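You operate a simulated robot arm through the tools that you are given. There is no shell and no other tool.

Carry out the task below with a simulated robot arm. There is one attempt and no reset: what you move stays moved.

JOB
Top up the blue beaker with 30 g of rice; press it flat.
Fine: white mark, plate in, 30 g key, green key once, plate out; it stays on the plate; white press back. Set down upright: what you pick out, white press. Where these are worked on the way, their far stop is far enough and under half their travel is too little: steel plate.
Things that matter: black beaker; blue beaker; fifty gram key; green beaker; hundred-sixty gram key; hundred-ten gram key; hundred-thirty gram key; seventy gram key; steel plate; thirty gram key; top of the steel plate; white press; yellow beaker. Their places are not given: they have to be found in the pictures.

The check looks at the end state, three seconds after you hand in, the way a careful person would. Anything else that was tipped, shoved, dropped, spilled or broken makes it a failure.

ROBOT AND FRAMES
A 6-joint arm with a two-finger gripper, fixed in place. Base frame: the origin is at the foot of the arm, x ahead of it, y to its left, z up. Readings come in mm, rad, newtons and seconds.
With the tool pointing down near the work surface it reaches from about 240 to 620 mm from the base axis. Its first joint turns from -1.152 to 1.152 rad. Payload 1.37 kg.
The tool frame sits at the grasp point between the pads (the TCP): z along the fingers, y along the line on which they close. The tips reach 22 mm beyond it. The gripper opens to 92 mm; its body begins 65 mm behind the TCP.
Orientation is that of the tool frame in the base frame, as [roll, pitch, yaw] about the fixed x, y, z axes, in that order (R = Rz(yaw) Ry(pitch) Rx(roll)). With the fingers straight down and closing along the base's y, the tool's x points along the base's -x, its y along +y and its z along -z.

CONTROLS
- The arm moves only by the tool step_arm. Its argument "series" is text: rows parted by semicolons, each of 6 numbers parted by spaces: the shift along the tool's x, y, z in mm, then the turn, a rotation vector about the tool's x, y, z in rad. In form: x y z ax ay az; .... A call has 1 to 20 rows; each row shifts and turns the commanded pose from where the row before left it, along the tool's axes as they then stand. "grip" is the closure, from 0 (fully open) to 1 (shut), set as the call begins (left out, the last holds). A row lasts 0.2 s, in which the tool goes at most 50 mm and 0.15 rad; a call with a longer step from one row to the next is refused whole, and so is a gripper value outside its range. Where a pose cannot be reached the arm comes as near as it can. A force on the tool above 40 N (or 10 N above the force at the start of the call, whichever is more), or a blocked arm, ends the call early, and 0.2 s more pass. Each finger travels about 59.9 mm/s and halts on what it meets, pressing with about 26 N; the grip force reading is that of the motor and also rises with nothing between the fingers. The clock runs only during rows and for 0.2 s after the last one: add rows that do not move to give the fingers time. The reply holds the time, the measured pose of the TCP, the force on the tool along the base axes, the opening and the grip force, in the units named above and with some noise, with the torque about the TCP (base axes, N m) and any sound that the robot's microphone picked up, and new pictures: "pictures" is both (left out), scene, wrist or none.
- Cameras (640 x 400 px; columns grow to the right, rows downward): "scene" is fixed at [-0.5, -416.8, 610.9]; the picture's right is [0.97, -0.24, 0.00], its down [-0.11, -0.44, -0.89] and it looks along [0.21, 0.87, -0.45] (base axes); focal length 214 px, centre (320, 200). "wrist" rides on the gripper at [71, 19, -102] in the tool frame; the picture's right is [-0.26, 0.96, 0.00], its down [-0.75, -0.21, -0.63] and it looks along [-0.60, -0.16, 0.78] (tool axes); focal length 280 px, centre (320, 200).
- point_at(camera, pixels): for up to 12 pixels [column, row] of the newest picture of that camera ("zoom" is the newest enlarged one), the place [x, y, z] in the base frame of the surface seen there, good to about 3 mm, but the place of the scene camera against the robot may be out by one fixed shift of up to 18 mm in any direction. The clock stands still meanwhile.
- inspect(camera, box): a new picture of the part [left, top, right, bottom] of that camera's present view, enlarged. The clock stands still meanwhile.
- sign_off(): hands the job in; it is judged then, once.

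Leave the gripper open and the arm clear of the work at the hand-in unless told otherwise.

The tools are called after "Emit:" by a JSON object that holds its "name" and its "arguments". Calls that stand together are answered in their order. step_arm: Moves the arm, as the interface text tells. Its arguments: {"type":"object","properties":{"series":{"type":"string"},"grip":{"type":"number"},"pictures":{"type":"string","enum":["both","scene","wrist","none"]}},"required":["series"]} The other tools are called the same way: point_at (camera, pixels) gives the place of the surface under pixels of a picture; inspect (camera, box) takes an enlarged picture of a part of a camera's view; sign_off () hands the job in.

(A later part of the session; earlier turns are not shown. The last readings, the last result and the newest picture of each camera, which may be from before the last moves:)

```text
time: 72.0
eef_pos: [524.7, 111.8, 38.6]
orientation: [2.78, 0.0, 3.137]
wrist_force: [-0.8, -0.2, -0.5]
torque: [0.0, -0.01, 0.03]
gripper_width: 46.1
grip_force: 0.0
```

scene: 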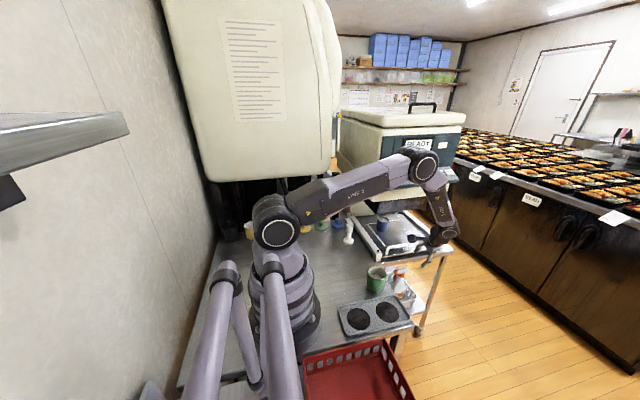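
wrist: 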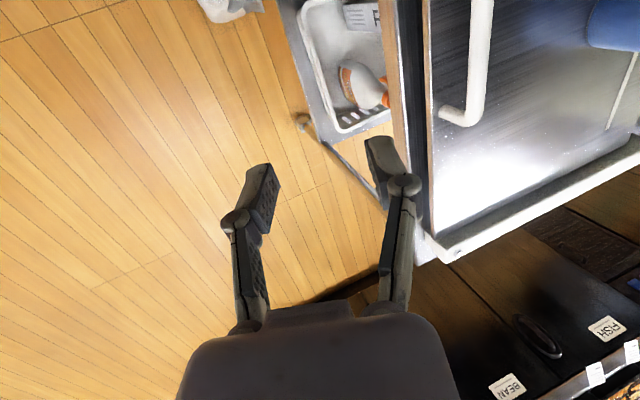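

Same place as before. I move back over the handle, fingers at 46 mm.

Emit:
{"name": "step_arm", "arguments": {"series": "0 24 12 0 0 0; 0 24 12 0 0 0; 0 24 12 0 0 0; 0 24 12 0 0 0; 0 24 12 0 0 0; 0 0 0 0 0 0"}}

Emit:
{"name": "point_at", "arguments": {"camera": "wrist", "pixels": [[300, 110], [320, 140], [340, 170]]}}

```text
time: 73.4
eef_pos: [525.8, 245.3, 23.1]
orientation: [2.781, 0.002, 3.138]
wrist_force: [0.0, -0.6, -0.8]
torque: [-0.01, 0.01, 0.0]
gripper_width: 46.0
grip_force: 0.0
```

scene: 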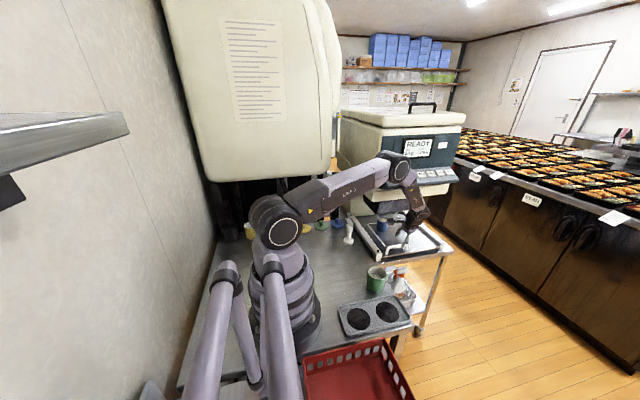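
wrist: 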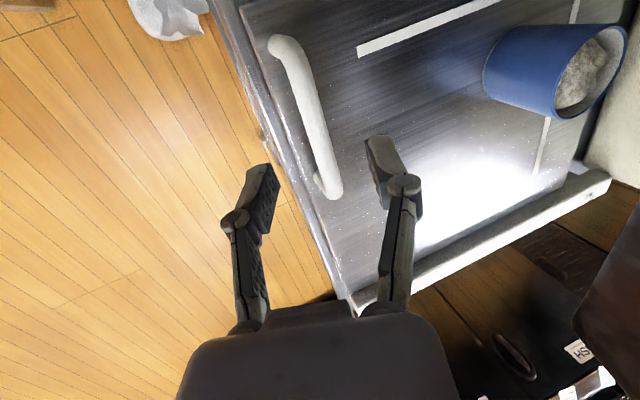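

```text
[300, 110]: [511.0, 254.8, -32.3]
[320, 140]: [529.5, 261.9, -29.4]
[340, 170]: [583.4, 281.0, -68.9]
```

Emit:
{"name": "point_at", "arguments": {"camera": "wrist", "pixels": [[299, 90], [304, 100], [308, 110], [314, 125], [319, 140], [324, 155], [310, 140], [328, 140]]}}

```text
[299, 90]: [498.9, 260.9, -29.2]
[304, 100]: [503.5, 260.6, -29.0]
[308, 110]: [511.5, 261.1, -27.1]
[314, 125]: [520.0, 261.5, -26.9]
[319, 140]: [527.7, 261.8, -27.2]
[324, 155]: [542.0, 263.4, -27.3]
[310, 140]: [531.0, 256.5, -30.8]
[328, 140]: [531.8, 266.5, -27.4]
```

Bar at y ≈ 262–264, z top -27. I go down along the tool axis onto it.

Emit:
{"name": "step_arm", "arguments": {"series": "2 -2.8 19 0 0 0; 0 0 20 0 0 0; 0 0 14 0 0 0; 0 0 6.5 0 0 0; 0 0 0 0 0 0"}}

```text
time: 74.6
eef_pos: [521.5, 263.1, -32.8]
orientation: [2.782, 0.0, 3.139]
wrist_force: [-0.3, 0.8, 0.4]
torque: [0.02, 0.01, 0.03]
gripper_width: 46.2
grip_force: 0.0
```

scene: 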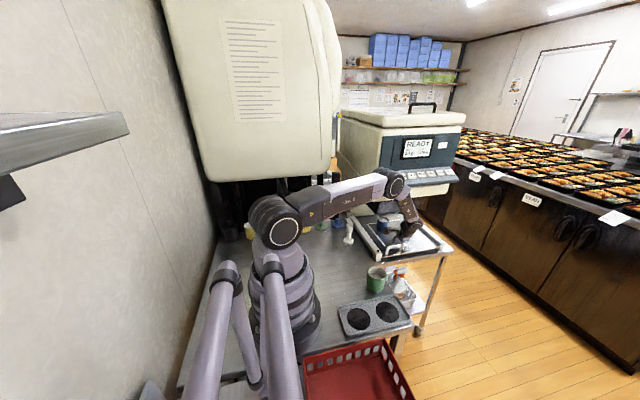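
wrist: 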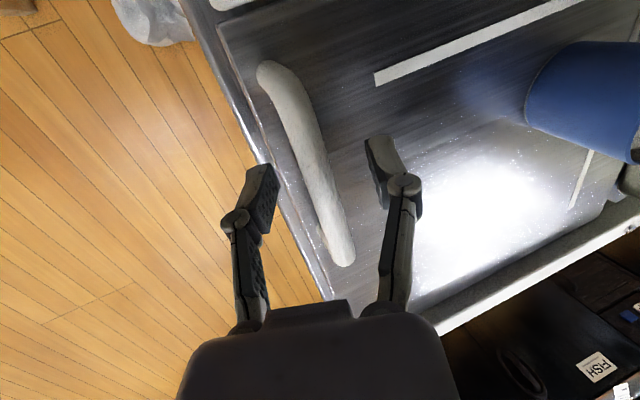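

The bar is again between the fingers. I close, then begin the gentle pull in -y.

Emit:
{"name": "step_arm", "arguments": {"series": "0 0 0 0 0 0; 0 0 0 0 0 0; 0 0 0 0 0 0; 0 0 0 0 0 0; 0 0 0 0 0 0", "grip": 1, "pictures": "none"}}

Emit:
{"name": "step_arm", "arguments": {"series": "0 -1.87 -0.70 0 0 0; 0 -3.74 -1.41 0 0 0; 0 -5.6 -2.1 0 0 0; 0 -7.5 -2.8 0 0 0; 0 -7.5 -2.8 0 0 0; 0 -7.5 -2.8 0 0 0; 0 -5.6 -2.1 0 0 0; 0 -3.74 -1.41 0 0 0; 0 -1.87 -0.70 0 0 0; 0 0 0 0 0 0"}}

```text
time: 75.8
eef_pos: [521.6, 263.0, -33.4]
orientation: [2.782, -0.001, 3.139]
wrist_force: [-1.2, -0.9, 1.5]
torque: [-0.05, 0.02, -0.01]
gripper_width: 11.9
grip_force: 27.7
```

```text
time: 78.0
eef_pos: [522.6, 216.1, -34.1]
orientation: [2.782, -0.001, 3.136]
wrist_force: [5.3, 0.7, -7.6]
torque: [0.03, 0.2, 0.07]
gripper_width: 12.0
grip_force: 28.0
```

scene: 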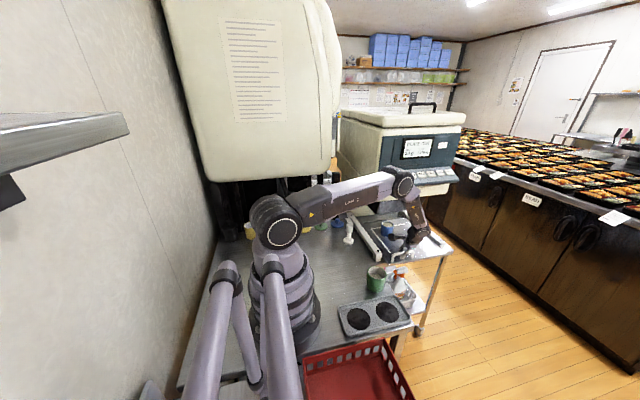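
wrist: 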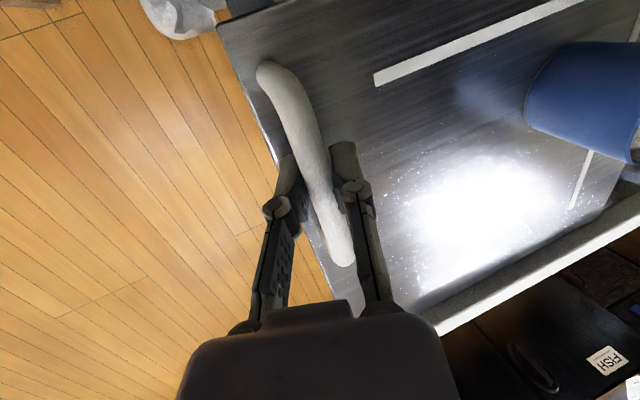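

The plate comes out with the hand. I continue with 80 mm, easing 0.6 mm downward.

Emit:
{"name": "step_arm", "arguments": {"series": "0 0 0.6 0 0 0; 0 -1.87 -0.70 0 0 0; 0 -3.74 -1.41 0 0 0; 0 -5.62 -2.11 0 0 0; 0 -7.49 -2.82 0 0 0; 0 -9.36 -3.52 0 0 0; 0 -9.36 -3.52 0 0 0; 0 -9.36 -3.52 0 0 0; 0 -9.36 -3.52 0 0 0; 0 -7.49 -2.82 0 0 0; 0 -5.62 -2.11 0 0 0; 0 -3.74 -1.41 0 0 0; 0 -1.87 -0.70 0 0 0; 0 0 0 0 0 0", "pictures": "scene"}}

```text
time: 81.0
eef_pos: [522.2, 135.9, -34.0]
orientation: [2.782, 0.001, 3.137]
wrist_force: [4.4, 0.5, 11.3]
torque: [0.0, -0.49, -0.17]
gripper_width: 11.7
grip_force: 28.1
```

scene: 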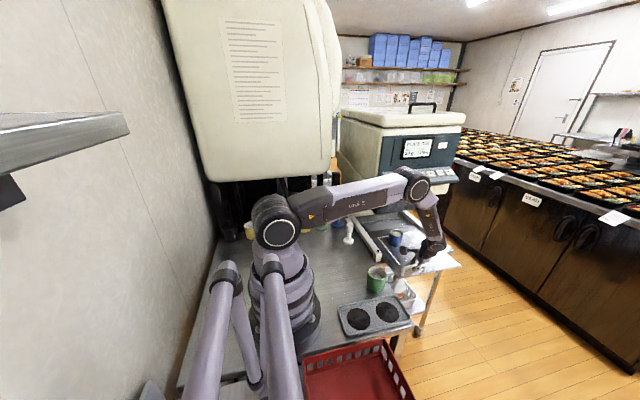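

Now a little upward push (11 N); I ease 0.7 mm up and pull another 80 mm.

Emit:
{"name": "step_arm", "arguments": {"series": "0 0 -0.7 0 0 0; 0 -1.87 -0.70 0 0 0; 0 -3.74 -1.41 0 0 0; 0 -5.62 -2.11 0 0 0; 0 -7.49 -2.82 0 0 0; 0 -9.36 -3.52 0 0 0; 0 -9.36 -3.52 0 0 0; 0 -9.36 -3.52 0 0 0; 0 -9.36 -3.52 0 0 0; 0 -7.49 -2.82 0 0 0; 0 -5.62 -2.11 0 0 0; 0 -3.74 -1.41 0 0 0; 0 -1.87 -0.70 0 0 0; 0 0 0 0 0 0", "pictures": "scene"}}

```text
time: 84.0
eef_pos: [521.1, 54.6, -34.0]
orientation: [2.783, -0.001, 3.138]
wrist_force: [-14.1, 1.8, 15.4]
torque: [0.02, 0.1, 0.04]
gripper_width: 11.8
grip_force: 27.6
```

scene: 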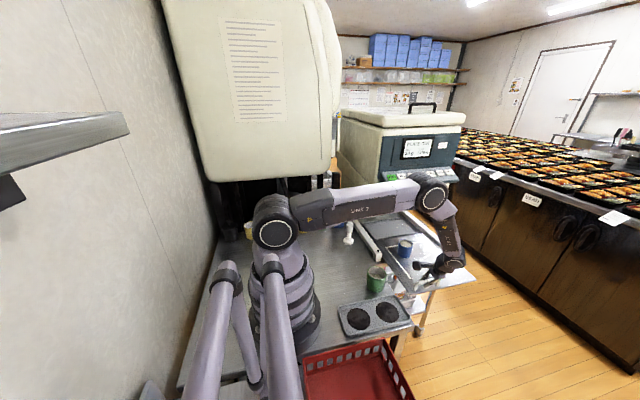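

Handle at y ≈ 55. I ease off (1 mm -x, 1 mm up) and continue 30 mm, then small steps to the stop.

Emit:
{"name": "step_arm", "arguments": {"series": "0.9 0.3 -0.9 0 0 0; 0 -1.87 -0.70 0 0 0; 0 -3.74 -1.41 0 0 0; 0 -5.62 -2.11 0 0 0; 0 -5.62 -2.11 0 0 0; 0 -5.62 -2.11 0 0 0; 0 -3.74 -1.41 0 0 0; 0 -1.87 -0.70 0 0 0; 0 0 0 0 0 0", "pictures": "none"}}

Emit:
{"name": "step_arm", "arguments": {"series": "0 -1.87 -0.70 0 0 0; 0 -1.87 -0.70 0 0 0; 0 -1.87 -0.70 0 0 0; 0 -1.87 -0.70 0 0 0; 0 -0.94 -0.35 0 0 0; 0 -0.94 -0.35 0 0 0; 0 -0.94 -0.35 0 0 0; 0 -0.94 -0.35 0 0 0; 0 0 0 0 0 0"}}

```text
time: 86.0
eef_pos: [520.3, 26.5, -31.8]
orientation: [2.78, 0.003, 3.137]
wrist_force: [13.9, -2.2, -9.6]
torque: [-0.02, -0.25, -0.1]
gripper_width: 11.9
grip_force: 28.1
```

```text
time: 88.0
eef_pos: [519.2, 14.4, -33.5]
orientation: [2.782, 0.0, 3.138]
wrist_force: [-4.1, 1.0, 12.8]
torque: [0.05, 0.23, 0.1]
gripper_width: 11.8
grip_force: 28.4
```

scene: 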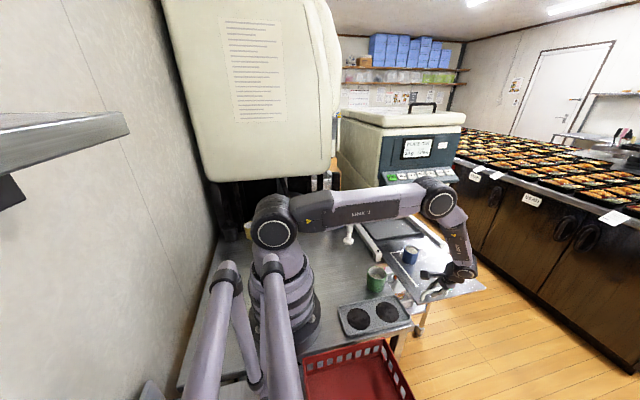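
wrist: 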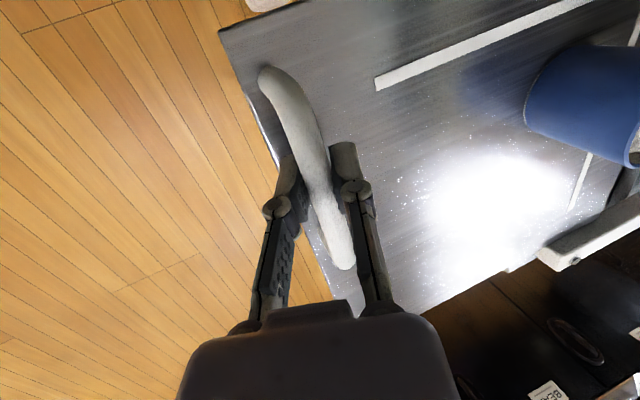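

Handle at y ≈ 14.4, its starting place. I try 2 mm more to feel the stop.

Emit:
{"name": "step_arm", "arguments": {"series": "0 -0.94 -0.35 0 0 0; 0 -0.94 -0.35 0 0 0; 0 0 0 0 0 0", "pictures": "none"}}

```text
time: 88.8
eef_pos: [520.1, 11.6, -33.1]
orientation: [2.782, -0.001, 3.135]
wrist_force: [9.5, 5.2, -10.2]
torque: [0.0, 0.48, 0.15]
gripper_width: 11.8
grip_force: 28.2
```

Out fully. I open the fingers and withdraw along the tool axis.

Emit:
{"name": "step_arm", "arguments": {"series": "0 0 0 0 0 0; 0 0 0 0 0 0; 0 0 0 0 0 0", "grip": 0.5, "pictures": "none"}}

Emit:
{"name": "step_arm", "arguments": {"series": "0 0 -15 0 0 0; 0 0 -22 0 0 0; 0 0 -30 0 0 0; 0 0 -40 0 0 0; 0 0 -40 0 0 0; 0 0 0 0 0 0"}}

```text
time: 89.6
eef_pos: [519.8, 11.4, -33.0]
orientation: [2.78, -0.002, 3.137]
wrist_force: [-0.2, -0.5, 0.5]
torque: [0.04, 0.02, -0.01]
gripper_width: 46.1
grip_force: 0.1
```

```text
time: 91.0
eef_pos: [519.5, -39.2, 106.3]
orientation: [2.782, 0.0, 3.136]
wrist_force: [1.5, -0.6, 0.7]
torque: [0.02, 0.0, -0.04]
gripper_width: 46.2
grip_force: 0.1
```

scene: 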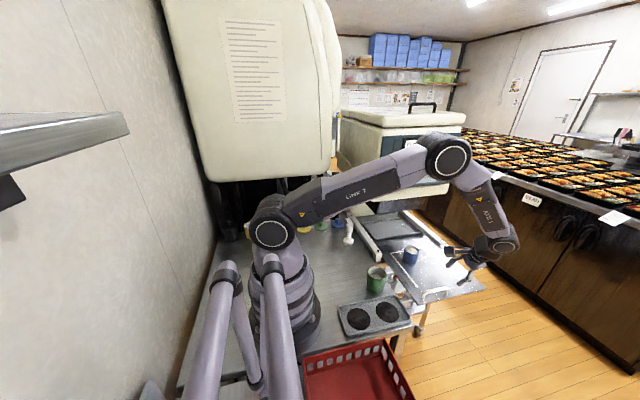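
wrist: 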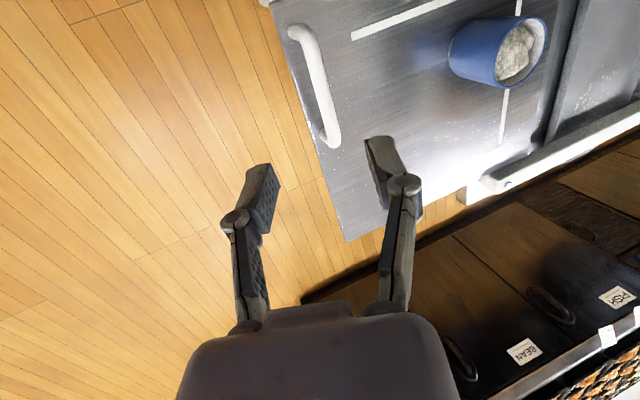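

The beaker stands, with rice high inside. I look closer at it.

Emit:
{"name": "inspect", "arguments": {"camera": "wrist", "box": [430, 0, 558, 100]}}

Emit:
{"name": "inspect", "arguments": {"camera": "scene", "box": [385, 235, 433, 265]}}

```text
4.00 times, centred on (494, 50) of wrist
```

zoom: 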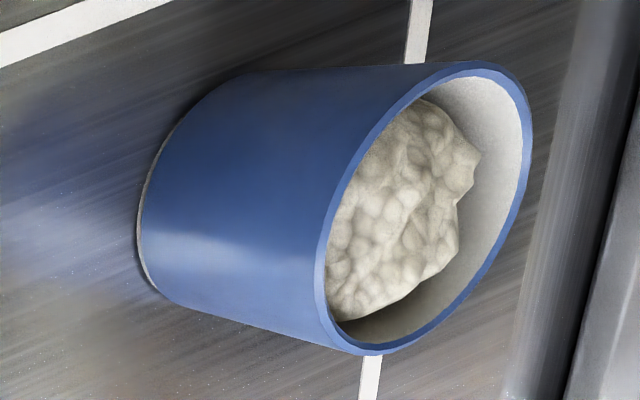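

```text
13.33 times, centred on (409, 250) of scene
```

zoom: 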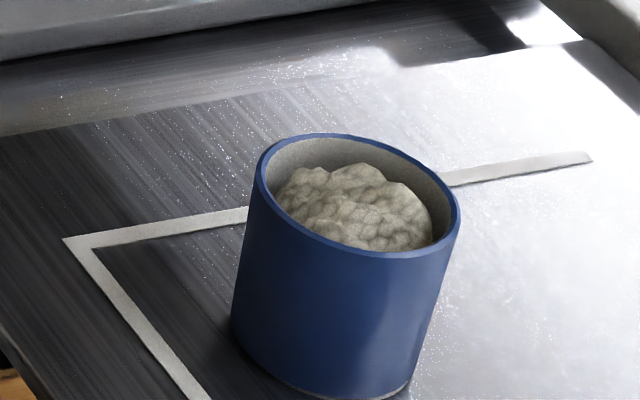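

The rice is mounded in the middle, below the rim; the beaker still covers the disc. Now the press: I bring the tool upright, rise 100 mm and turn -90° about z (fingers closing along x, camera looking +y).

Emit:
{"name": "step_arm", "arguments": {"series": "0 0 0 0.12 0 0; 0 0 0 0.12 0 0; 0 0 0 0.1195 0 0; 0 0 -33 0 0 0; 0 0 -33 0 0 0; 0 0 -33 0 0 0; 0 0 0 0 0 -0.1424; 0 0 0 0 0 -0.1424; 0 0 0 0 0 -0.1424; 0 0 0 0 0 -0.1424; 0 0 0 0 0 -0.1424; 0 0 0 0 0 -0.1424; 0 0 0 0 0 -0.1424; 0 0 0 0 0 -0.1424; 0 0 0 0 0 -0.1424; 0 0 0 0 0 -0.1424; 0 0 0 0 0 -0.1424", "grip": 0.2}}

```text
time: 94.6
eef_pos: [520.1, -39.5, 203.2]
orientation: [-3.141, 0.002, -1.577]
wrist_force: [0.0, -0.6, 0.5]
torque: [0.02, 0.02, 0.02]
gripper_width: 73.8
grip_force: 0.0
```

scene: 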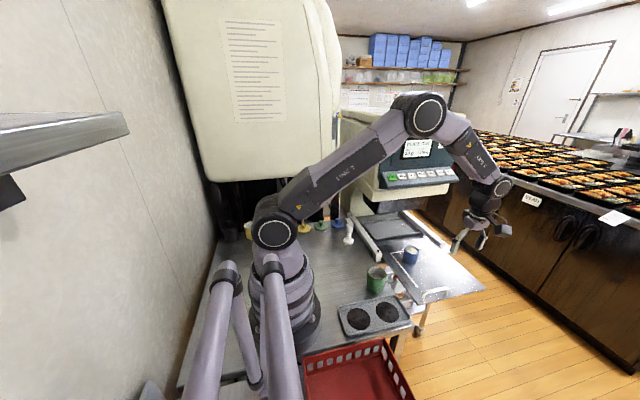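
wrist: 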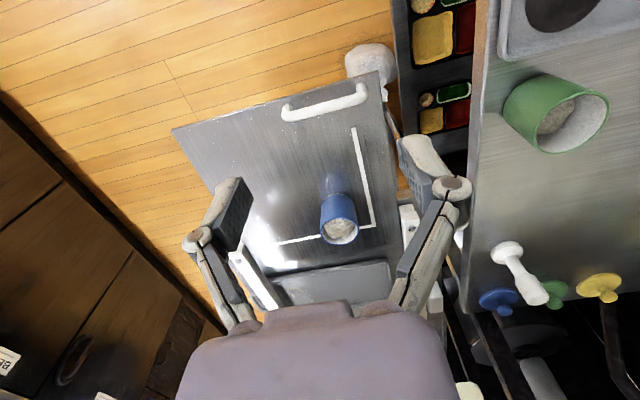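

Good view of all. I travel to above the press's near side, (305, 260, 240).

Emit:
{"name": "step_arm", "arguments": {"series": "-33.3 23.9 -4.4 0 0 0; -33.3 23.9 -4.4 0 0 0; -33.3 23.9 -4.4 0 0 0; -33.3 23.9 -4.4 0 0 0; -33.3 23.9 -4.4 0 0 0; -33.3 23.9 -4.4 0 0 0; -33.3 23.9 -4.4 0 0 0; -33.3 23.9 -4.4 0 0 0; -33.3 23.9 -4.4 0 0 0; 0 0 0 0 0 0"}}

```text
time: 96.8
eef_pos: [305.3, 261.3, 242.7]
orientation: [-3.14, 0.0, -1.58]
wrist_force: [0.5, -0.3, 0.8]
torque: [0.03, 0.01, -0.01]
gripper_width: 73.6
grip_force: 0.1
```

scene: 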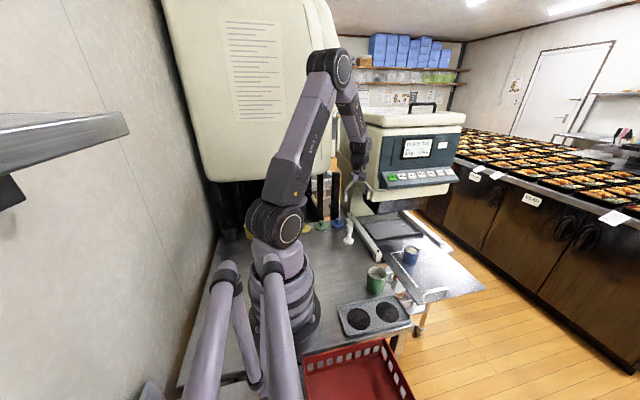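
wrist: 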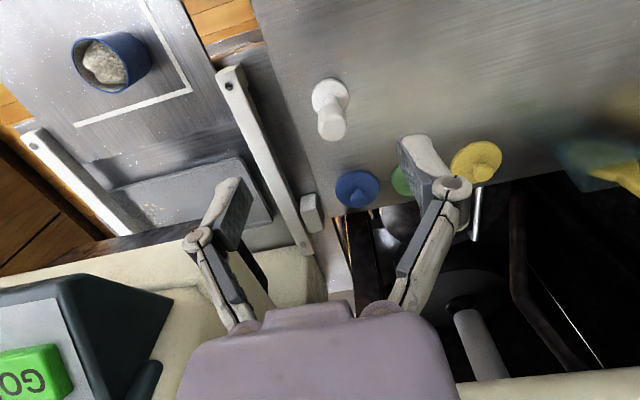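

Press at about (330,108) in the wrist view. I enlarge it.

Emit:
{"name": "inspect", "arguments": {"camera": "wrist", "box": [290, 65, 370, 155]}}

```text
4.44 times, centred on (330, 110) of wrist
```

zoom: 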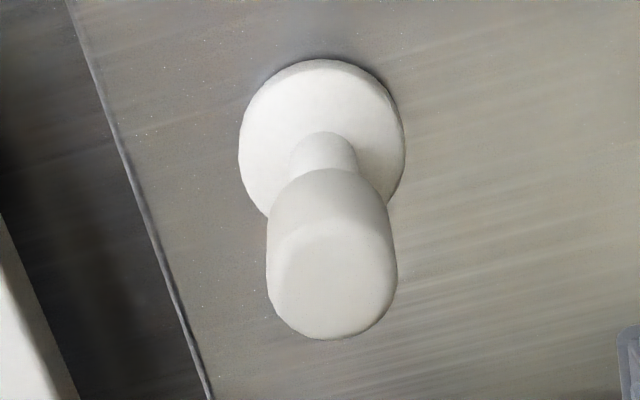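

Emit:
{"name": "point_at", "arguments": {"camera": "zoom", "pixels": [[332, 275], [275, 280], [390, 275], [332, 228], [335, 330], [332, 190], [245, 150], [322, 66], [398, 130], [270, 90], [375, 85], [310, 150]]}}

```text
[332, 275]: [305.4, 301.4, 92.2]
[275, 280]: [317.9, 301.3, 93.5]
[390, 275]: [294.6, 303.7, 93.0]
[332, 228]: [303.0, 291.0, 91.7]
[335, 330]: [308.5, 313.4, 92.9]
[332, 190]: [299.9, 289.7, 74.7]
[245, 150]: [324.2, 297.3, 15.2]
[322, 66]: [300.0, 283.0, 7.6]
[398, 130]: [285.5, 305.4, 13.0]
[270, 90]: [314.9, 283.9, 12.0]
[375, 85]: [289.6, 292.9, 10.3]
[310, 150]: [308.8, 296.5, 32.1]
```

Press: centre ≈ (305.7, 303), knob top z ≈ 93, base radius ≈ 20–21 (beaker's inside ≈ 27). I note this as the place to return it to. I move over it and descend to z ≈ 72, fingers open.

Emit:
{"name": "step_arm", "arguments": {"series": "-20.8 -0.2 0 0 0 -0.009; -20.8 0 0 0 0 0; 0 0 35 0 0 0; 0 0 35 0 0 0; 0 0 30 0 0 0; 0 0 0 0 0 0"}}

```text
time: 98.2
eef_pos: [307.0, 302.4, 142.1]
orientation: [3.14, 0.0, -1.571]
wrist_force: [0.1, 0.3, 0.4]
torque: [0.0, 0.01, -0.04]
gripper_width: 73.6
grip_force: 0.1
```

scene: 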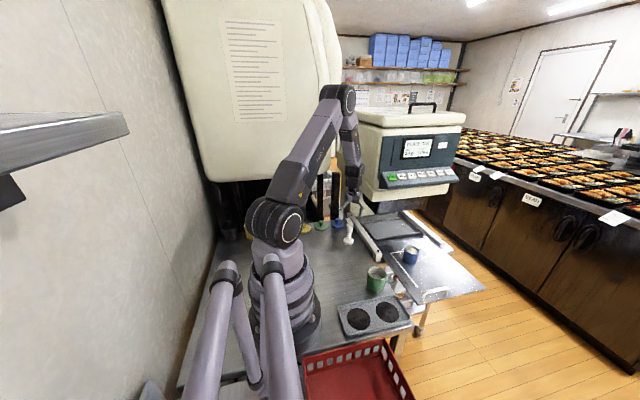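
wrist: 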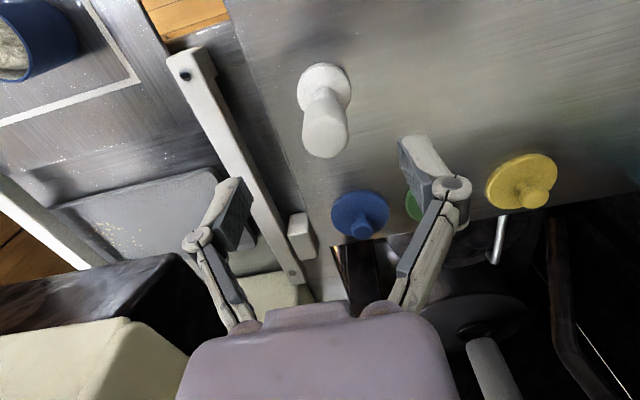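

Knob top appears at about (325,135), where it should be. I descend 70 mm.

Emit:
{"name": "step_arm", "arguments": {"series": "0 1.5 25 0 0 0; 0 0 25 0 0 0; 0 0 14 0 0 0; 0 0 6 0 0 0; 0 0 0 0 0 0"}}

```text
time: 99.4
eef_pos: [305.6, 302.4, 71.7]
orientation: [-3.14, -0.002, -1.571]
wrist_force: [-0.3, 0.2, -0.4]
torque: [-0.04, 0.01, -0.03]
gripper_width: 73.8
grip_force: 0.1
```

scene: 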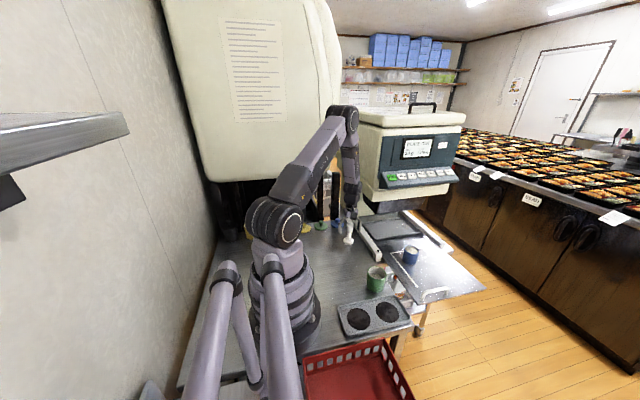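
wrist: 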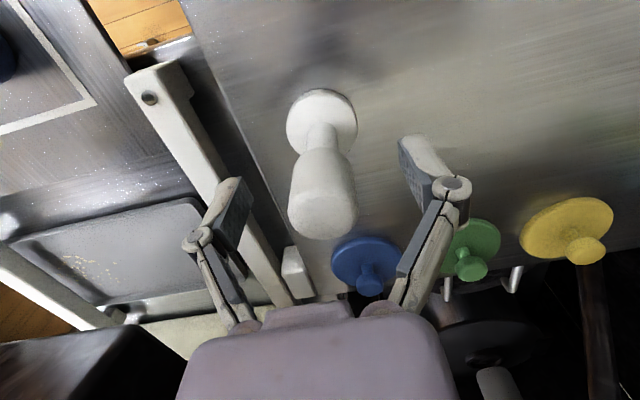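

The knob is centred between the fingers. I close.

Emit:
{"name": "step_arm", "arguments": {"series": "0 0 0 0 0 0; 0 0 0 0 0 0; 0 0 0 0 0 0; 0 0 0 0 0 0; 0 0 0 0 0 0; 0 0 0 0 0 0", "grip": 1, "pictures": "wrist"}}

```text
time: 100.8
eef_pos: [305.8, 302.4, 71.5]
orientation: [-3.141, 0.001, -1.569]
wrist_force: [0.5, -0.7, 2.9]
torque: [-0.01, 0.01, 0.0]
gripper_width: 27.7
grip_force: 26.0
```

wrist: 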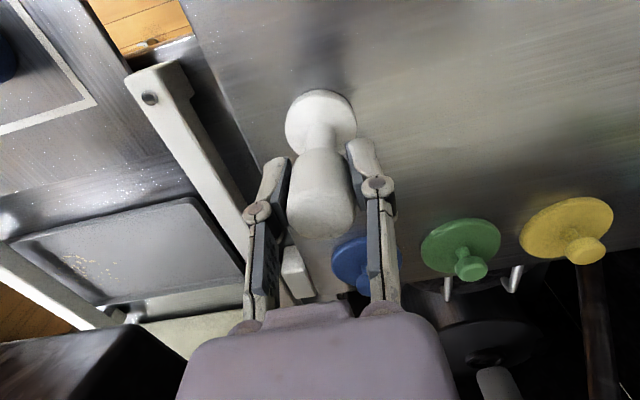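

Gripped at 27.7 mm. I lift slowly.

Emit:
{"name": "step_arm", "arguments": {"series": "0 0 -2 0 0 0; 0 0 -2 0 0 0; 0 0 -3 0 0 0; 0 0 -4 0 0 0; 0 0 -5 0 0 0; 0 0 -6 0 0 0; 0 0 0 0 0 0"}}

```text
time: 102.4
eef_pos: [307.3, 303.1, 94.6]
orientation: [3.141, 0.001, -1.571]
wrist_force: [0.1, 0.0, -0.8]
torque: [-0.01, -0.02, 0.02]
gripper_width: 27.5
grip_force: 26.1
```

scene: 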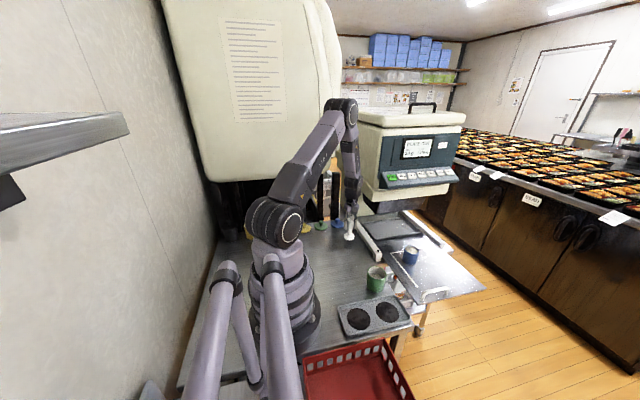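
wrist: 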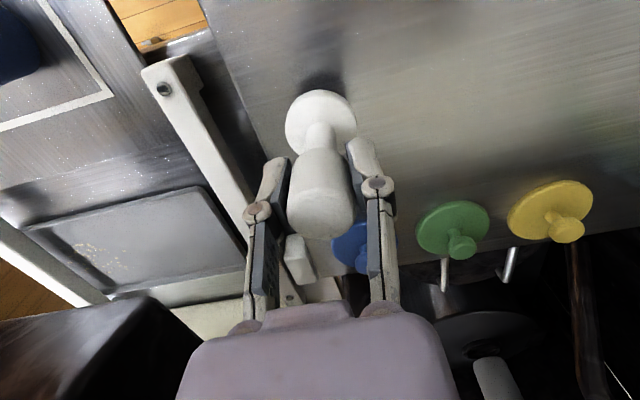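

The press follows without slipping; its foot is about 71.6 mm below the grasp point. I lift to z ≈ 140, come back to y ≈ 190 (clear of the panel), then go along +x to x ≈ 481 and look at the beaker.

Emit:
{"name": "step_arm", "arguments": {"series": "0 0 -10 0 0 0; 0 0 -18 0 0 0; 0 0 -18 0 0 0; 15 0 0 0 0 0; 28 0 0 0 0 0; 28 0 0 0 0 0; 28 0 0 0 0 0; 14 0 0 0 0 0; 0 -15 0 0 0 0; 0 -29 0 0 0 0; 0 -29 0 0 0 0; 0 -29 0 0 0 0; 0 -29 0 0 0 0; 0 -29 0 0 0 0; 0 -14 0 0 0 0; 0 0 0 0 0 0"}}

```text
time: 105.8
eef_pos: [479.7, 191.0, 141.8]
orientation: [-3.141, 0.0, -1.569]
wrist_force: [0.1, -0.2, -2.8]
torque: [-0.01, 0.01, 0.04]
gripper_width: 28.0
grip_force: 26.1
```

scene: 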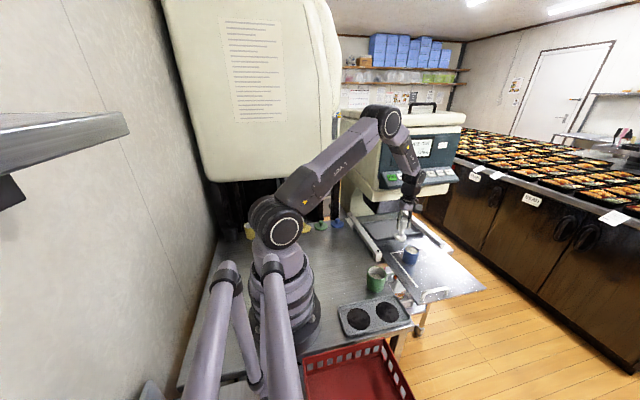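
wrist: 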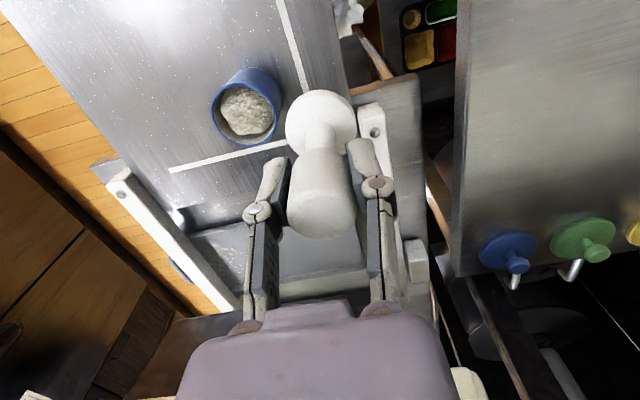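

The beaker's mouth is visible at about (246,105). I enlarge it and the press's base at (320,120).

Emit:
{"name": "inspect", "arguments": {"camera": "wrist", "box": [200, 60, 296, 155]}}

```text
4.21 times, centred on (248, 108) of wrist
```

zoom: 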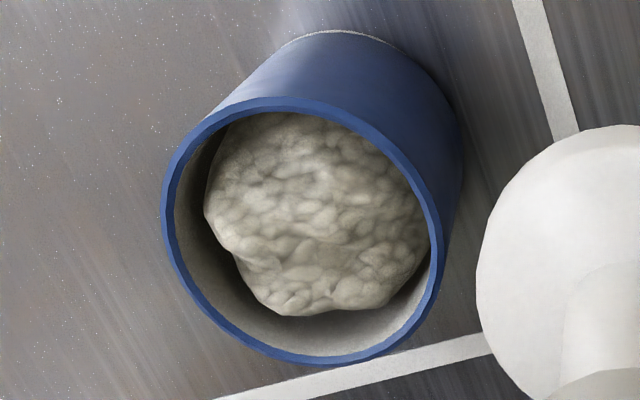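

Emit:
{"name": "point_at", "arguments": {"camera": "zoom", "pixels": [[168, 205], [437, 245], [275, 105], [330, 358], [205, 130], [385, 155], [205, 308], [410, 325], [320, 200], [300, 280], [390, 240], [260, 170]]}}

Emit:
{"name": "point_at", "arguments": {"camera": "wrist", "pixels": [[290, 120], [319, 93], [352, 115], [300, 100], [340, 98], [320, 130], [320, 210], [300, 215], [345, 215]]}}

```text
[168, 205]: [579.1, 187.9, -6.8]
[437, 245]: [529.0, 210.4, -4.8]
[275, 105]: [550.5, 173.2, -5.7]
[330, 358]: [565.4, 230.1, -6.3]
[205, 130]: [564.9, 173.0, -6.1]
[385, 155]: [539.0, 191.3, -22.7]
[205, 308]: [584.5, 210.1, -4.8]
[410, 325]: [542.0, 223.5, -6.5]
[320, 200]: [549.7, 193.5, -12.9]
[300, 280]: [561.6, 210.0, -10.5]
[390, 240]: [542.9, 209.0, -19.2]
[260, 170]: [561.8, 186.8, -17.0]
```

```text
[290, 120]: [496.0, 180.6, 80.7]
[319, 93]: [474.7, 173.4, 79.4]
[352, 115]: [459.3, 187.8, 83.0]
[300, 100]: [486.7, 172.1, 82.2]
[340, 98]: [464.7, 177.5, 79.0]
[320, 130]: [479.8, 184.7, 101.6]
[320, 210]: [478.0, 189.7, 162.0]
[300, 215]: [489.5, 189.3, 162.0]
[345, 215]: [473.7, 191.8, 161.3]
```

Beaker mouth centre ≈ (556.5, 201.5), press base ≈ (478.5, 192.3). The press needs (+78, +9.2). I move there and lower until its foot is about 8 mm above the rim.

Emit:
{"name": "step_arm", "arguments": {"series": "-2 -16 0 0 0 0; -3 -25 0 0 0 0; -3 -25 0 0 0 0; -1.2 -12 0 0 0 0; 0 0 15 0 0 0; 0 0 22 0 0 0; 0 0 15 0 0 0; 0 0 8 0 0 0; 0 0 0 0 0 0"}}

Emit:
{"name": "inspect", "arguments": {"camera": "scene", "box": [385, 220, 449, 265]}}

Emit:
{"name": "inspect", "arguments": {"camera": "wrist", "box": [256, 60, 384, 150]}}

```text
time: 107.8
eef_pos: [557.4, 199.7, 79.9]
orientation: [3.141, -0.002, -1.571]
wrist_force: [-0.5, -0.4, -1.4]
torque: [0.03, 0.0, 0.01]
gripper_width: 27.6
grip_force: 25.9
```

scene: 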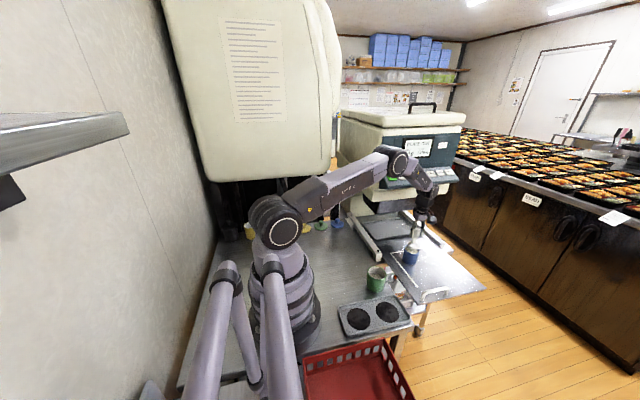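
wrist: 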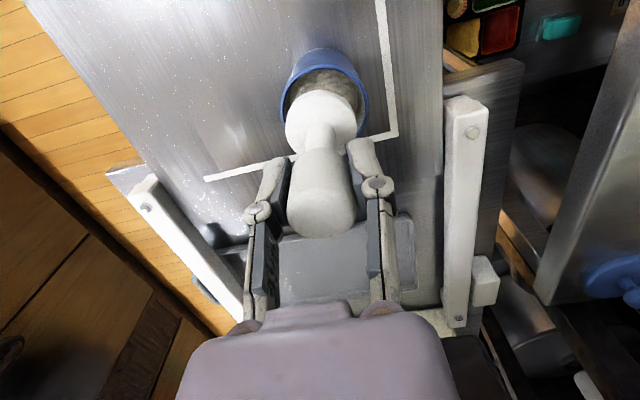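

```text
8.89 times, centred on (417, 242) of scene
```

zoom: 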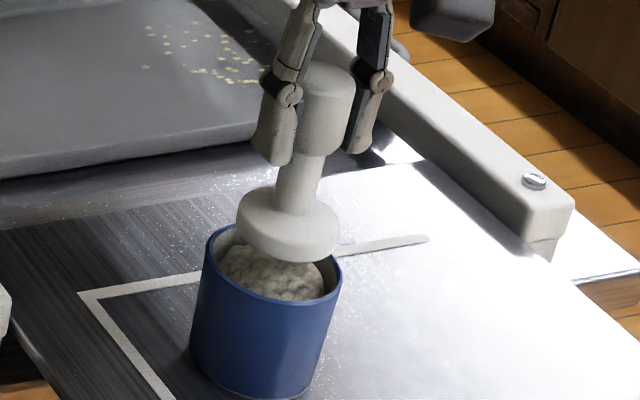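

```text
4.44 times, centred on (320, 105) of wrist
```

zoom: 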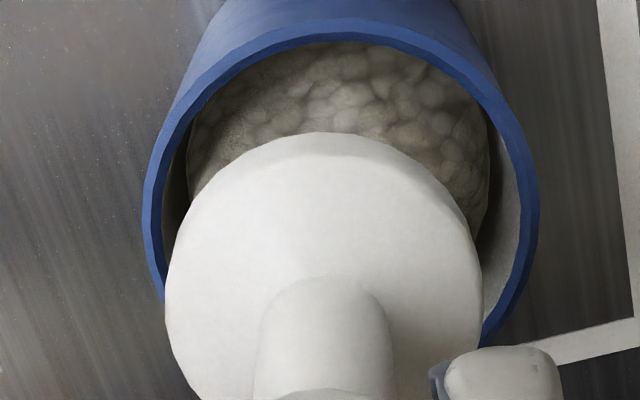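

I check concentricity in this last zoom: rim points at left (150,215), right (532,215), top (335,30), and disc edge points.

Emit:
{"name": "point_at", "arguments": {"camera": "zoom", "pixels": [[150, 215], [532, 215], [335, 30], [215, 80], [455, 65], [515, 290], [170, 290], [478, 285], [322, 138], [225, 175], [420, 175]]}}

```text
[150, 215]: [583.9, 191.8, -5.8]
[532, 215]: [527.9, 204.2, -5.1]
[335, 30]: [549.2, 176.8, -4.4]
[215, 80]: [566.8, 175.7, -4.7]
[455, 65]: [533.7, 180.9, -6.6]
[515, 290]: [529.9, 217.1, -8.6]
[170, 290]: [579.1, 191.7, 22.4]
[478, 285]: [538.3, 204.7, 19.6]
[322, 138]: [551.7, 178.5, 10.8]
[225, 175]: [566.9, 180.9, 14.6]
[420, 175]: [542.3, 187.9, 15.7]
```

The press sits about 3 mm off (too far +x, too little +y). I correct by (-2.5, +2.7), then check again before going in.

Emit:
{"name": "step_arm", "arguments": {"series": "-2.7 2.5 0 0 0 0; 0 0 4 0 0 0; 0 0 0 0 0 0"}}

Emit:
{"name": "inspect", "arguments": {"camera": "wrist", "box": [256, 60, 384, 150]}}

Emit:
{"name": "inspect", "arguments": {"camera": "scene", "box": [390, 225, 438, 265]}}

```text
time: 108.6
eef_pos: [555.5, 201.8, 76.7]
orientation: [3.141, 0.001, -1.571]
wrist_force: [0.3, 0.6, -1.4]
torque: [0.0, -0.01, 0.0]
gripper_width: 27.6
grip_force: 26.1
```

scene: 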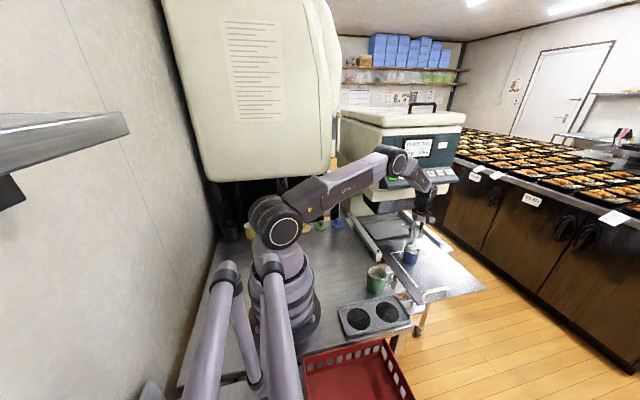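
wrist: 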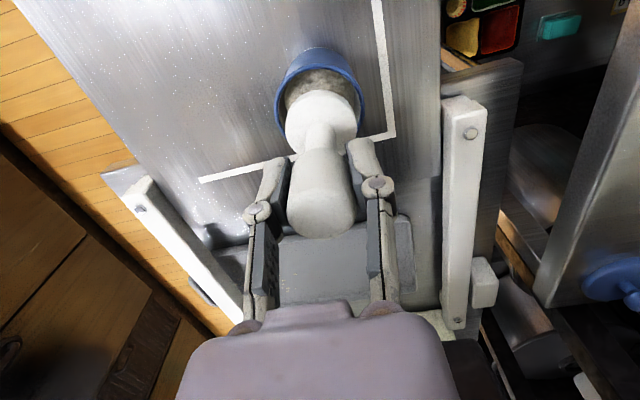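

```text
4.44 times, centred on (320, 105) of wrist
```

zoom: 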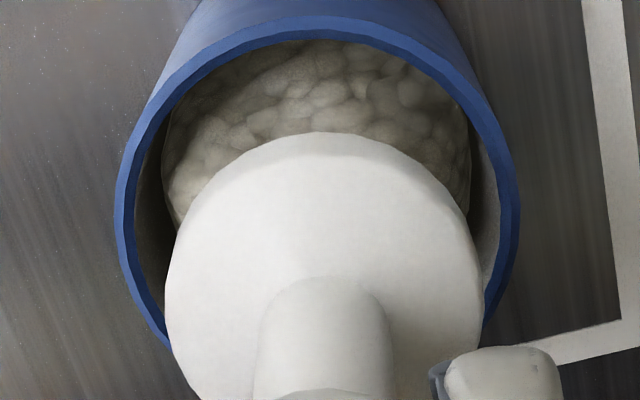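

```text
10.00 times, centred on (414, 245) of scene
```

zoom: 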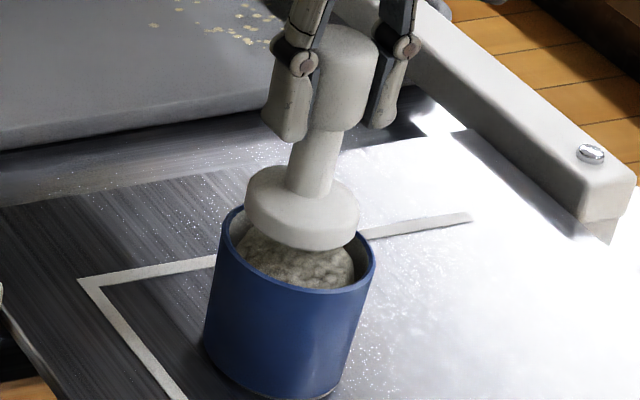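

Now nearly concentric (within about 1–2 mm, clearance ≈ 6 mm). A small nudge, then I lower in 2 mm steps into the mouth, watching forces.

Emit:
{"name": "step_arm", "arguments": {"series": "0.8 -0.4 0 0 0 0; 0 0 3 0 0 0; 0 0 3 0 0 0; 0 0 3 0 0 0; 0 0 3 0 0 0; 0 0 0 0 0 0"}}

Emit:
{"name": "inspect", "arguments": {"camera": "scene", "box": [390, 225, 438, 265]}}

Emit:
{"name": "inspect", "arguments": {"camera": "wrist", "box": [256, 60, 384, 150]}}

```text
time: 110.0
eef_pos: [555.3, 201.9, 65.7]
orientation: [-3.139, 0.002, -1.571]
wrist_force: [0.7, 0.6, 0.9]
torque: [-0.01, 0.01, -0.01]
gripper_width: 27.8
grip_force: 25.7
```

scene: 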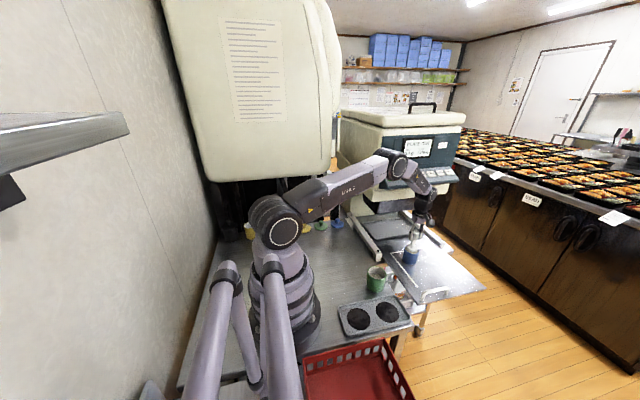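
wrist: 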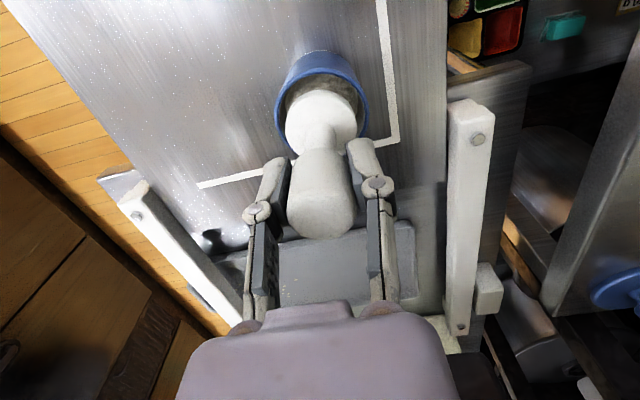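

```text
10.00 times, centred on (414, 245) of scene
```

zoom: 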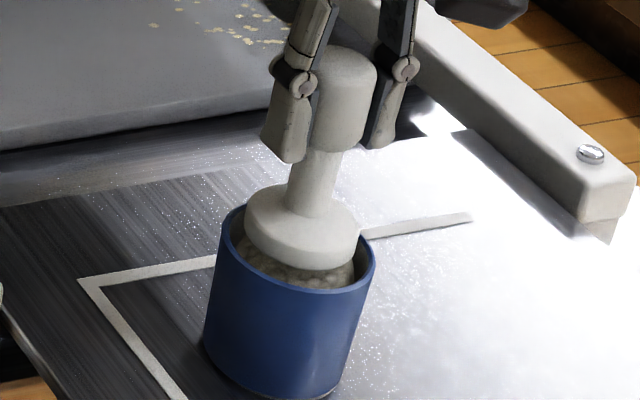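

```text
4.44 times, centred on (320, 105) of wrist
```

zoom: 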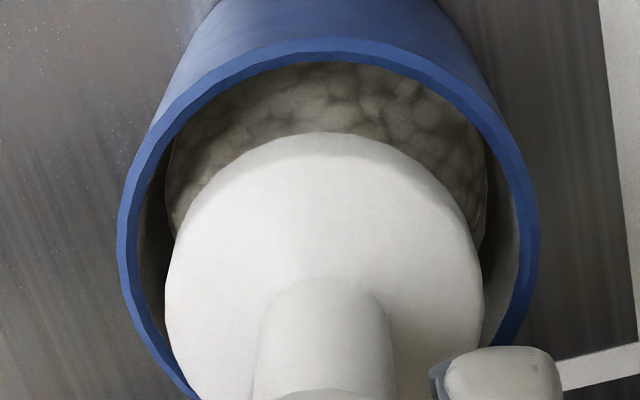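

The foot is at rim level, centred in the mouth. I nudge 0.8 mm toward -y and lower further onto the rice.

Emit:
{"name": "step_arm", "arguments": {"series": "0.8 0 0 0 0 0; 0 0 2 0 0 0; 0 0 2 0 0 0; 0 0 2 0 0 0; 0 0 0 0 0 0", "pictures": "none"}}

```text
time: 111.2
eef_pos: [556.1, 200.1, 60.7]
orientation: [-3.141, 0.001, -1.572]
wrist_force: [-0.1, 0.4, 1.8]
torque: [0.0, 0.02, 0.0]
gripper_width: 27.4
grip_force: 26.5
```

Emit:
{"name": "step_arm", "arguments": {"series": "0 0 2 0 0 0; 0 0 2 0 0 0; 0 0 2 0 0 0; 0 0 0 0 0 0", "pictures": "wrist"}}

```text
time: 112.2
eef_pos: [556.2, 201.2, 52.5]
orientation: [3.141, 0.0, -1.57]
wrist_force: [-0.5, -0.6, 1.9]
torque: [0.02, -0.02, 0.03]
gripper_width: 27.6
grip_force: 25.8
```

wrist: 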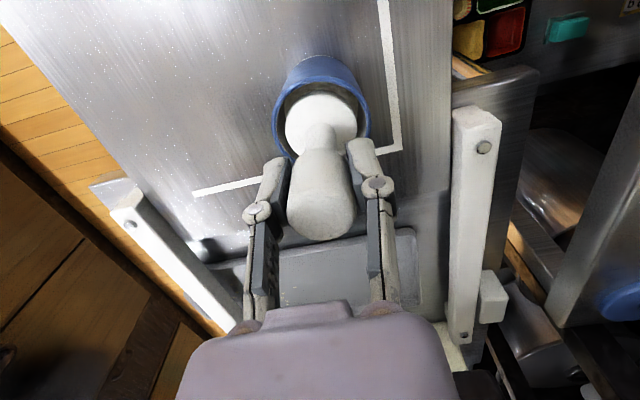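

The foot is at about z -18, in the rice with about 3 N. I keep pressing.

Emit:
{"name": "step_arm", "arguments": {"series": "0 0 1.5 0 0 0; 0 0 1.5 0 0 0; 0 0 0 0 0 0", "pictures": "none"}}

Emit:
{"name": "step_arm", "arguments": {"series": "0 0 1.5 0 0 0; 0 0 1.5 0 0 0; 0 0 0 0 0 0", "pictures": "none"}}

```text
time: 113.0
eef_pos: [556.8, 201.0, 50.5]
orientation: [-3.141, -0.001, -1.572]
wrist_force: [0.3, -0.3, 1.8]
torque: [-0.03, 0.01, 0.01]
gripper_width: 27.7
grip_force: 26.2
```

```text
time: 113.8
eef_pos: [555.1, 200.2, 47.0]
orientation: [-3.141, 0.0, -1.571]
wrist_force: [-0.9, -0.5, 1.5]
torque: [-0.03, -0.01, 0.02]
gripper_width: 27.9
grip_force: 25.9
```

Force stays low (≈ 3 N net). I look whether the press is sinking or slipping in the grip.

Emit:
{"name": "inspect", "arguments": {"camera": "scene", "box": [390, 225, 438, 265]}}

Emit:
{"name": "inspect", "arguments": {"camera": "wrist", "box": [240, 60, 400, 260]}}

```text
10.00 times, centred on (414, 245) of scene
```

zoom: 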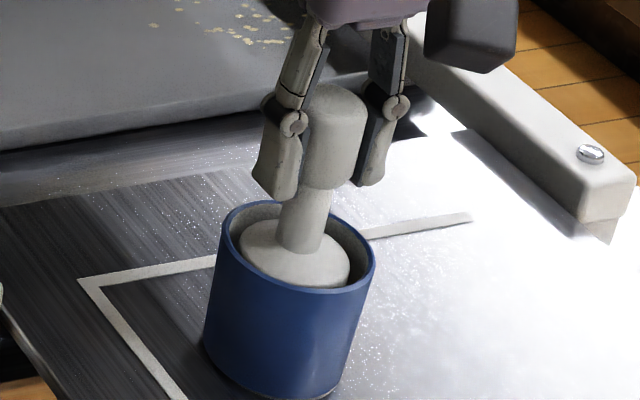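

```text
2.00 times, centred on (320, 160) of wrist
```

zoom: 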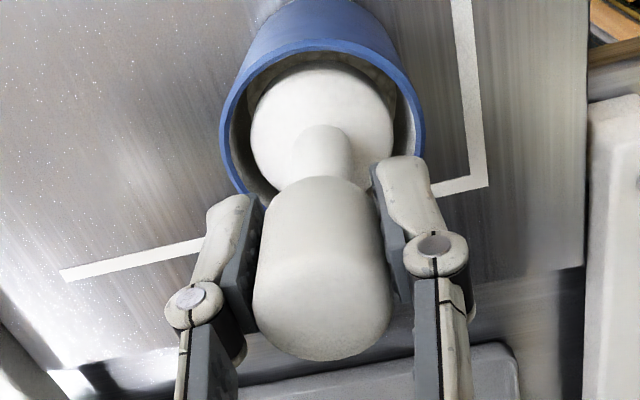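

The press is sinking into the rice with practically no slip. I press on in small steps until the force builds.

Emit:
{"name": "step_arm", "arguments": {"series": "0 0 1.5 0 0 0; 0 0 1.5 0 0 0; 0 0 0 0 0 0", "pictures": "none"}}

Emit:
{"name": "step_arm", "arguments": {"series": "0 0 1 0 0 0; 0 0 1 0 0 0; 0 0 0 0 0 0", "pictures": "none"}}

```text
time: 114.6
eef_pos: [555.1, 201.7, 44.9]
orientation: [3.142, 0.0, -1.572]
wrist_force: [0.0, -0.3, 1.8]
torque: [0.02, -0.02, 0.0]
gripper_width: 27.7
grip_force: 25.4
```

```text
time: 115.4
eef_pos: [555.6, 201.1, 42.1]
orientation: [-3.139, 0.0, -1.572]
wrist_force: [0.2, 0.0, 2.6]
torque: [0.0, 0.02, 0.03]
gripper_width: 27.7
grip_force: 26.0
```

Emit:
{"name": "inspect", "arguments": {"camera": "wrist", "box": [240, 60, 400, 260]}}

Emit:
{"name": "point_at", "arguments": {"camera": "wrist", "pixels": [[320, 215], [300, 110], [320, 100], [320, 120], [340, 110]]}}

```text
2.00 times, centred on (320, 160) of wrist
```

zoom: 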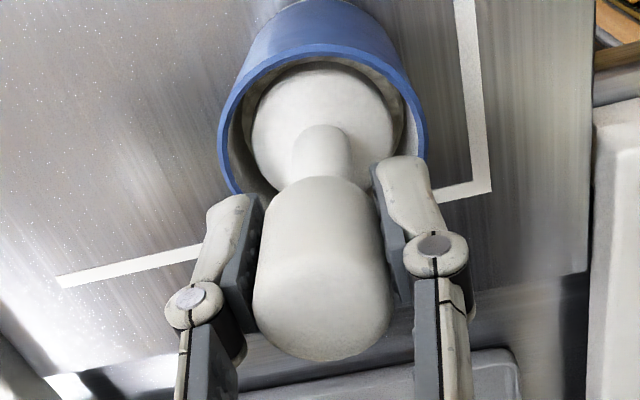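

```text
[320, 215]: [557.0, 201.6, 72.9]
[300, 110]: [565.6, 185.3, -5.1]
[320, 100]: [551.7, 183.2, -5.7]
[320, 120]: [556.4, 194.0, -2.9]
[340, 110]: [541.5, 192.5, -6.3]
```

The readings disagree on whether the press slid up in the grip. I check with the scene camera and more points.

Emit:
{"name": "inspect", "arguments": {"camera": "scene", "box": [390, 225, 438, 265]}}

Emit:
{"name": "point_at", "arguments": {"camera": "zoom", "pixels": [[335, 105], [335, 160], [300, 230], [290, 265], [325, 262], [300, 212], [345, 297], [222, 240], [285, 150]]}}

Emit:
{"name": "point_at", "arguments": {"camera": "wrist", "pixels": [[320, 220], [310, 225], [330, 225], [296, 115], [345, 115], [290, 110], [352, 115], [281, 130], [368, 130], [320, 82]]}}

```text
10.00 times, centred on (414, 245) of scene
```

zoom: 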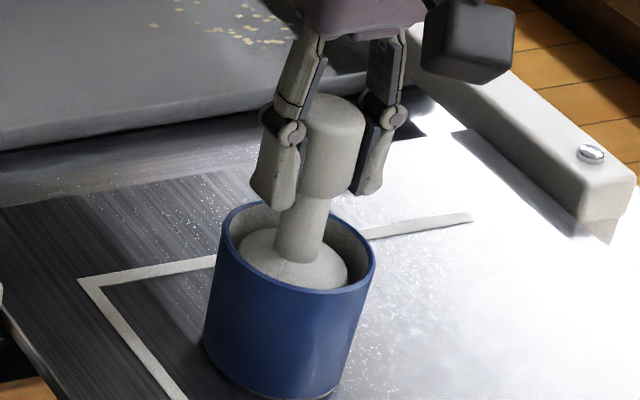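

```text
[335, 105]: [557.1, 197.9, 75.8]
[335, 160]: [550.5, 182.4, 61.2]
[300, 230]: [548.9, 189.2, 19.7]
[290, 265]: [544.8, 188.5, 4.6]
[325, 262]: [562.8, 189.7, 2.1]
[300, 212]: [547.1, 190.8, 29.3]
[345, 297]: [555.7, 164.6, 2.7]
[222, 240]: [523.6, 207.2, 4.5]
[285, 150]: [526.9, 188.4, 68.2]
```

```text
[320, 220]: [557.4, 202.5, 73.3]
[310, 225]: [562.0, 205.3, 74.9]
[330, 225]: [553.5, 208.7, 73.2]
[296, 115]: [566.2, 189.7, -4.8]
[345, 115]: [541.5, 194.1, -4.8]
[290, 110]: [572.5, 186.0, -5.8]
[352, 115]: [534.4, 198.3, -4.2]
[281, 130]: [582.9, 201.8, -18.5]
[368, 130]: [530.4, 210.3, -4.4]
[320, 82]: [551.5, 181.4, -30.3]
```

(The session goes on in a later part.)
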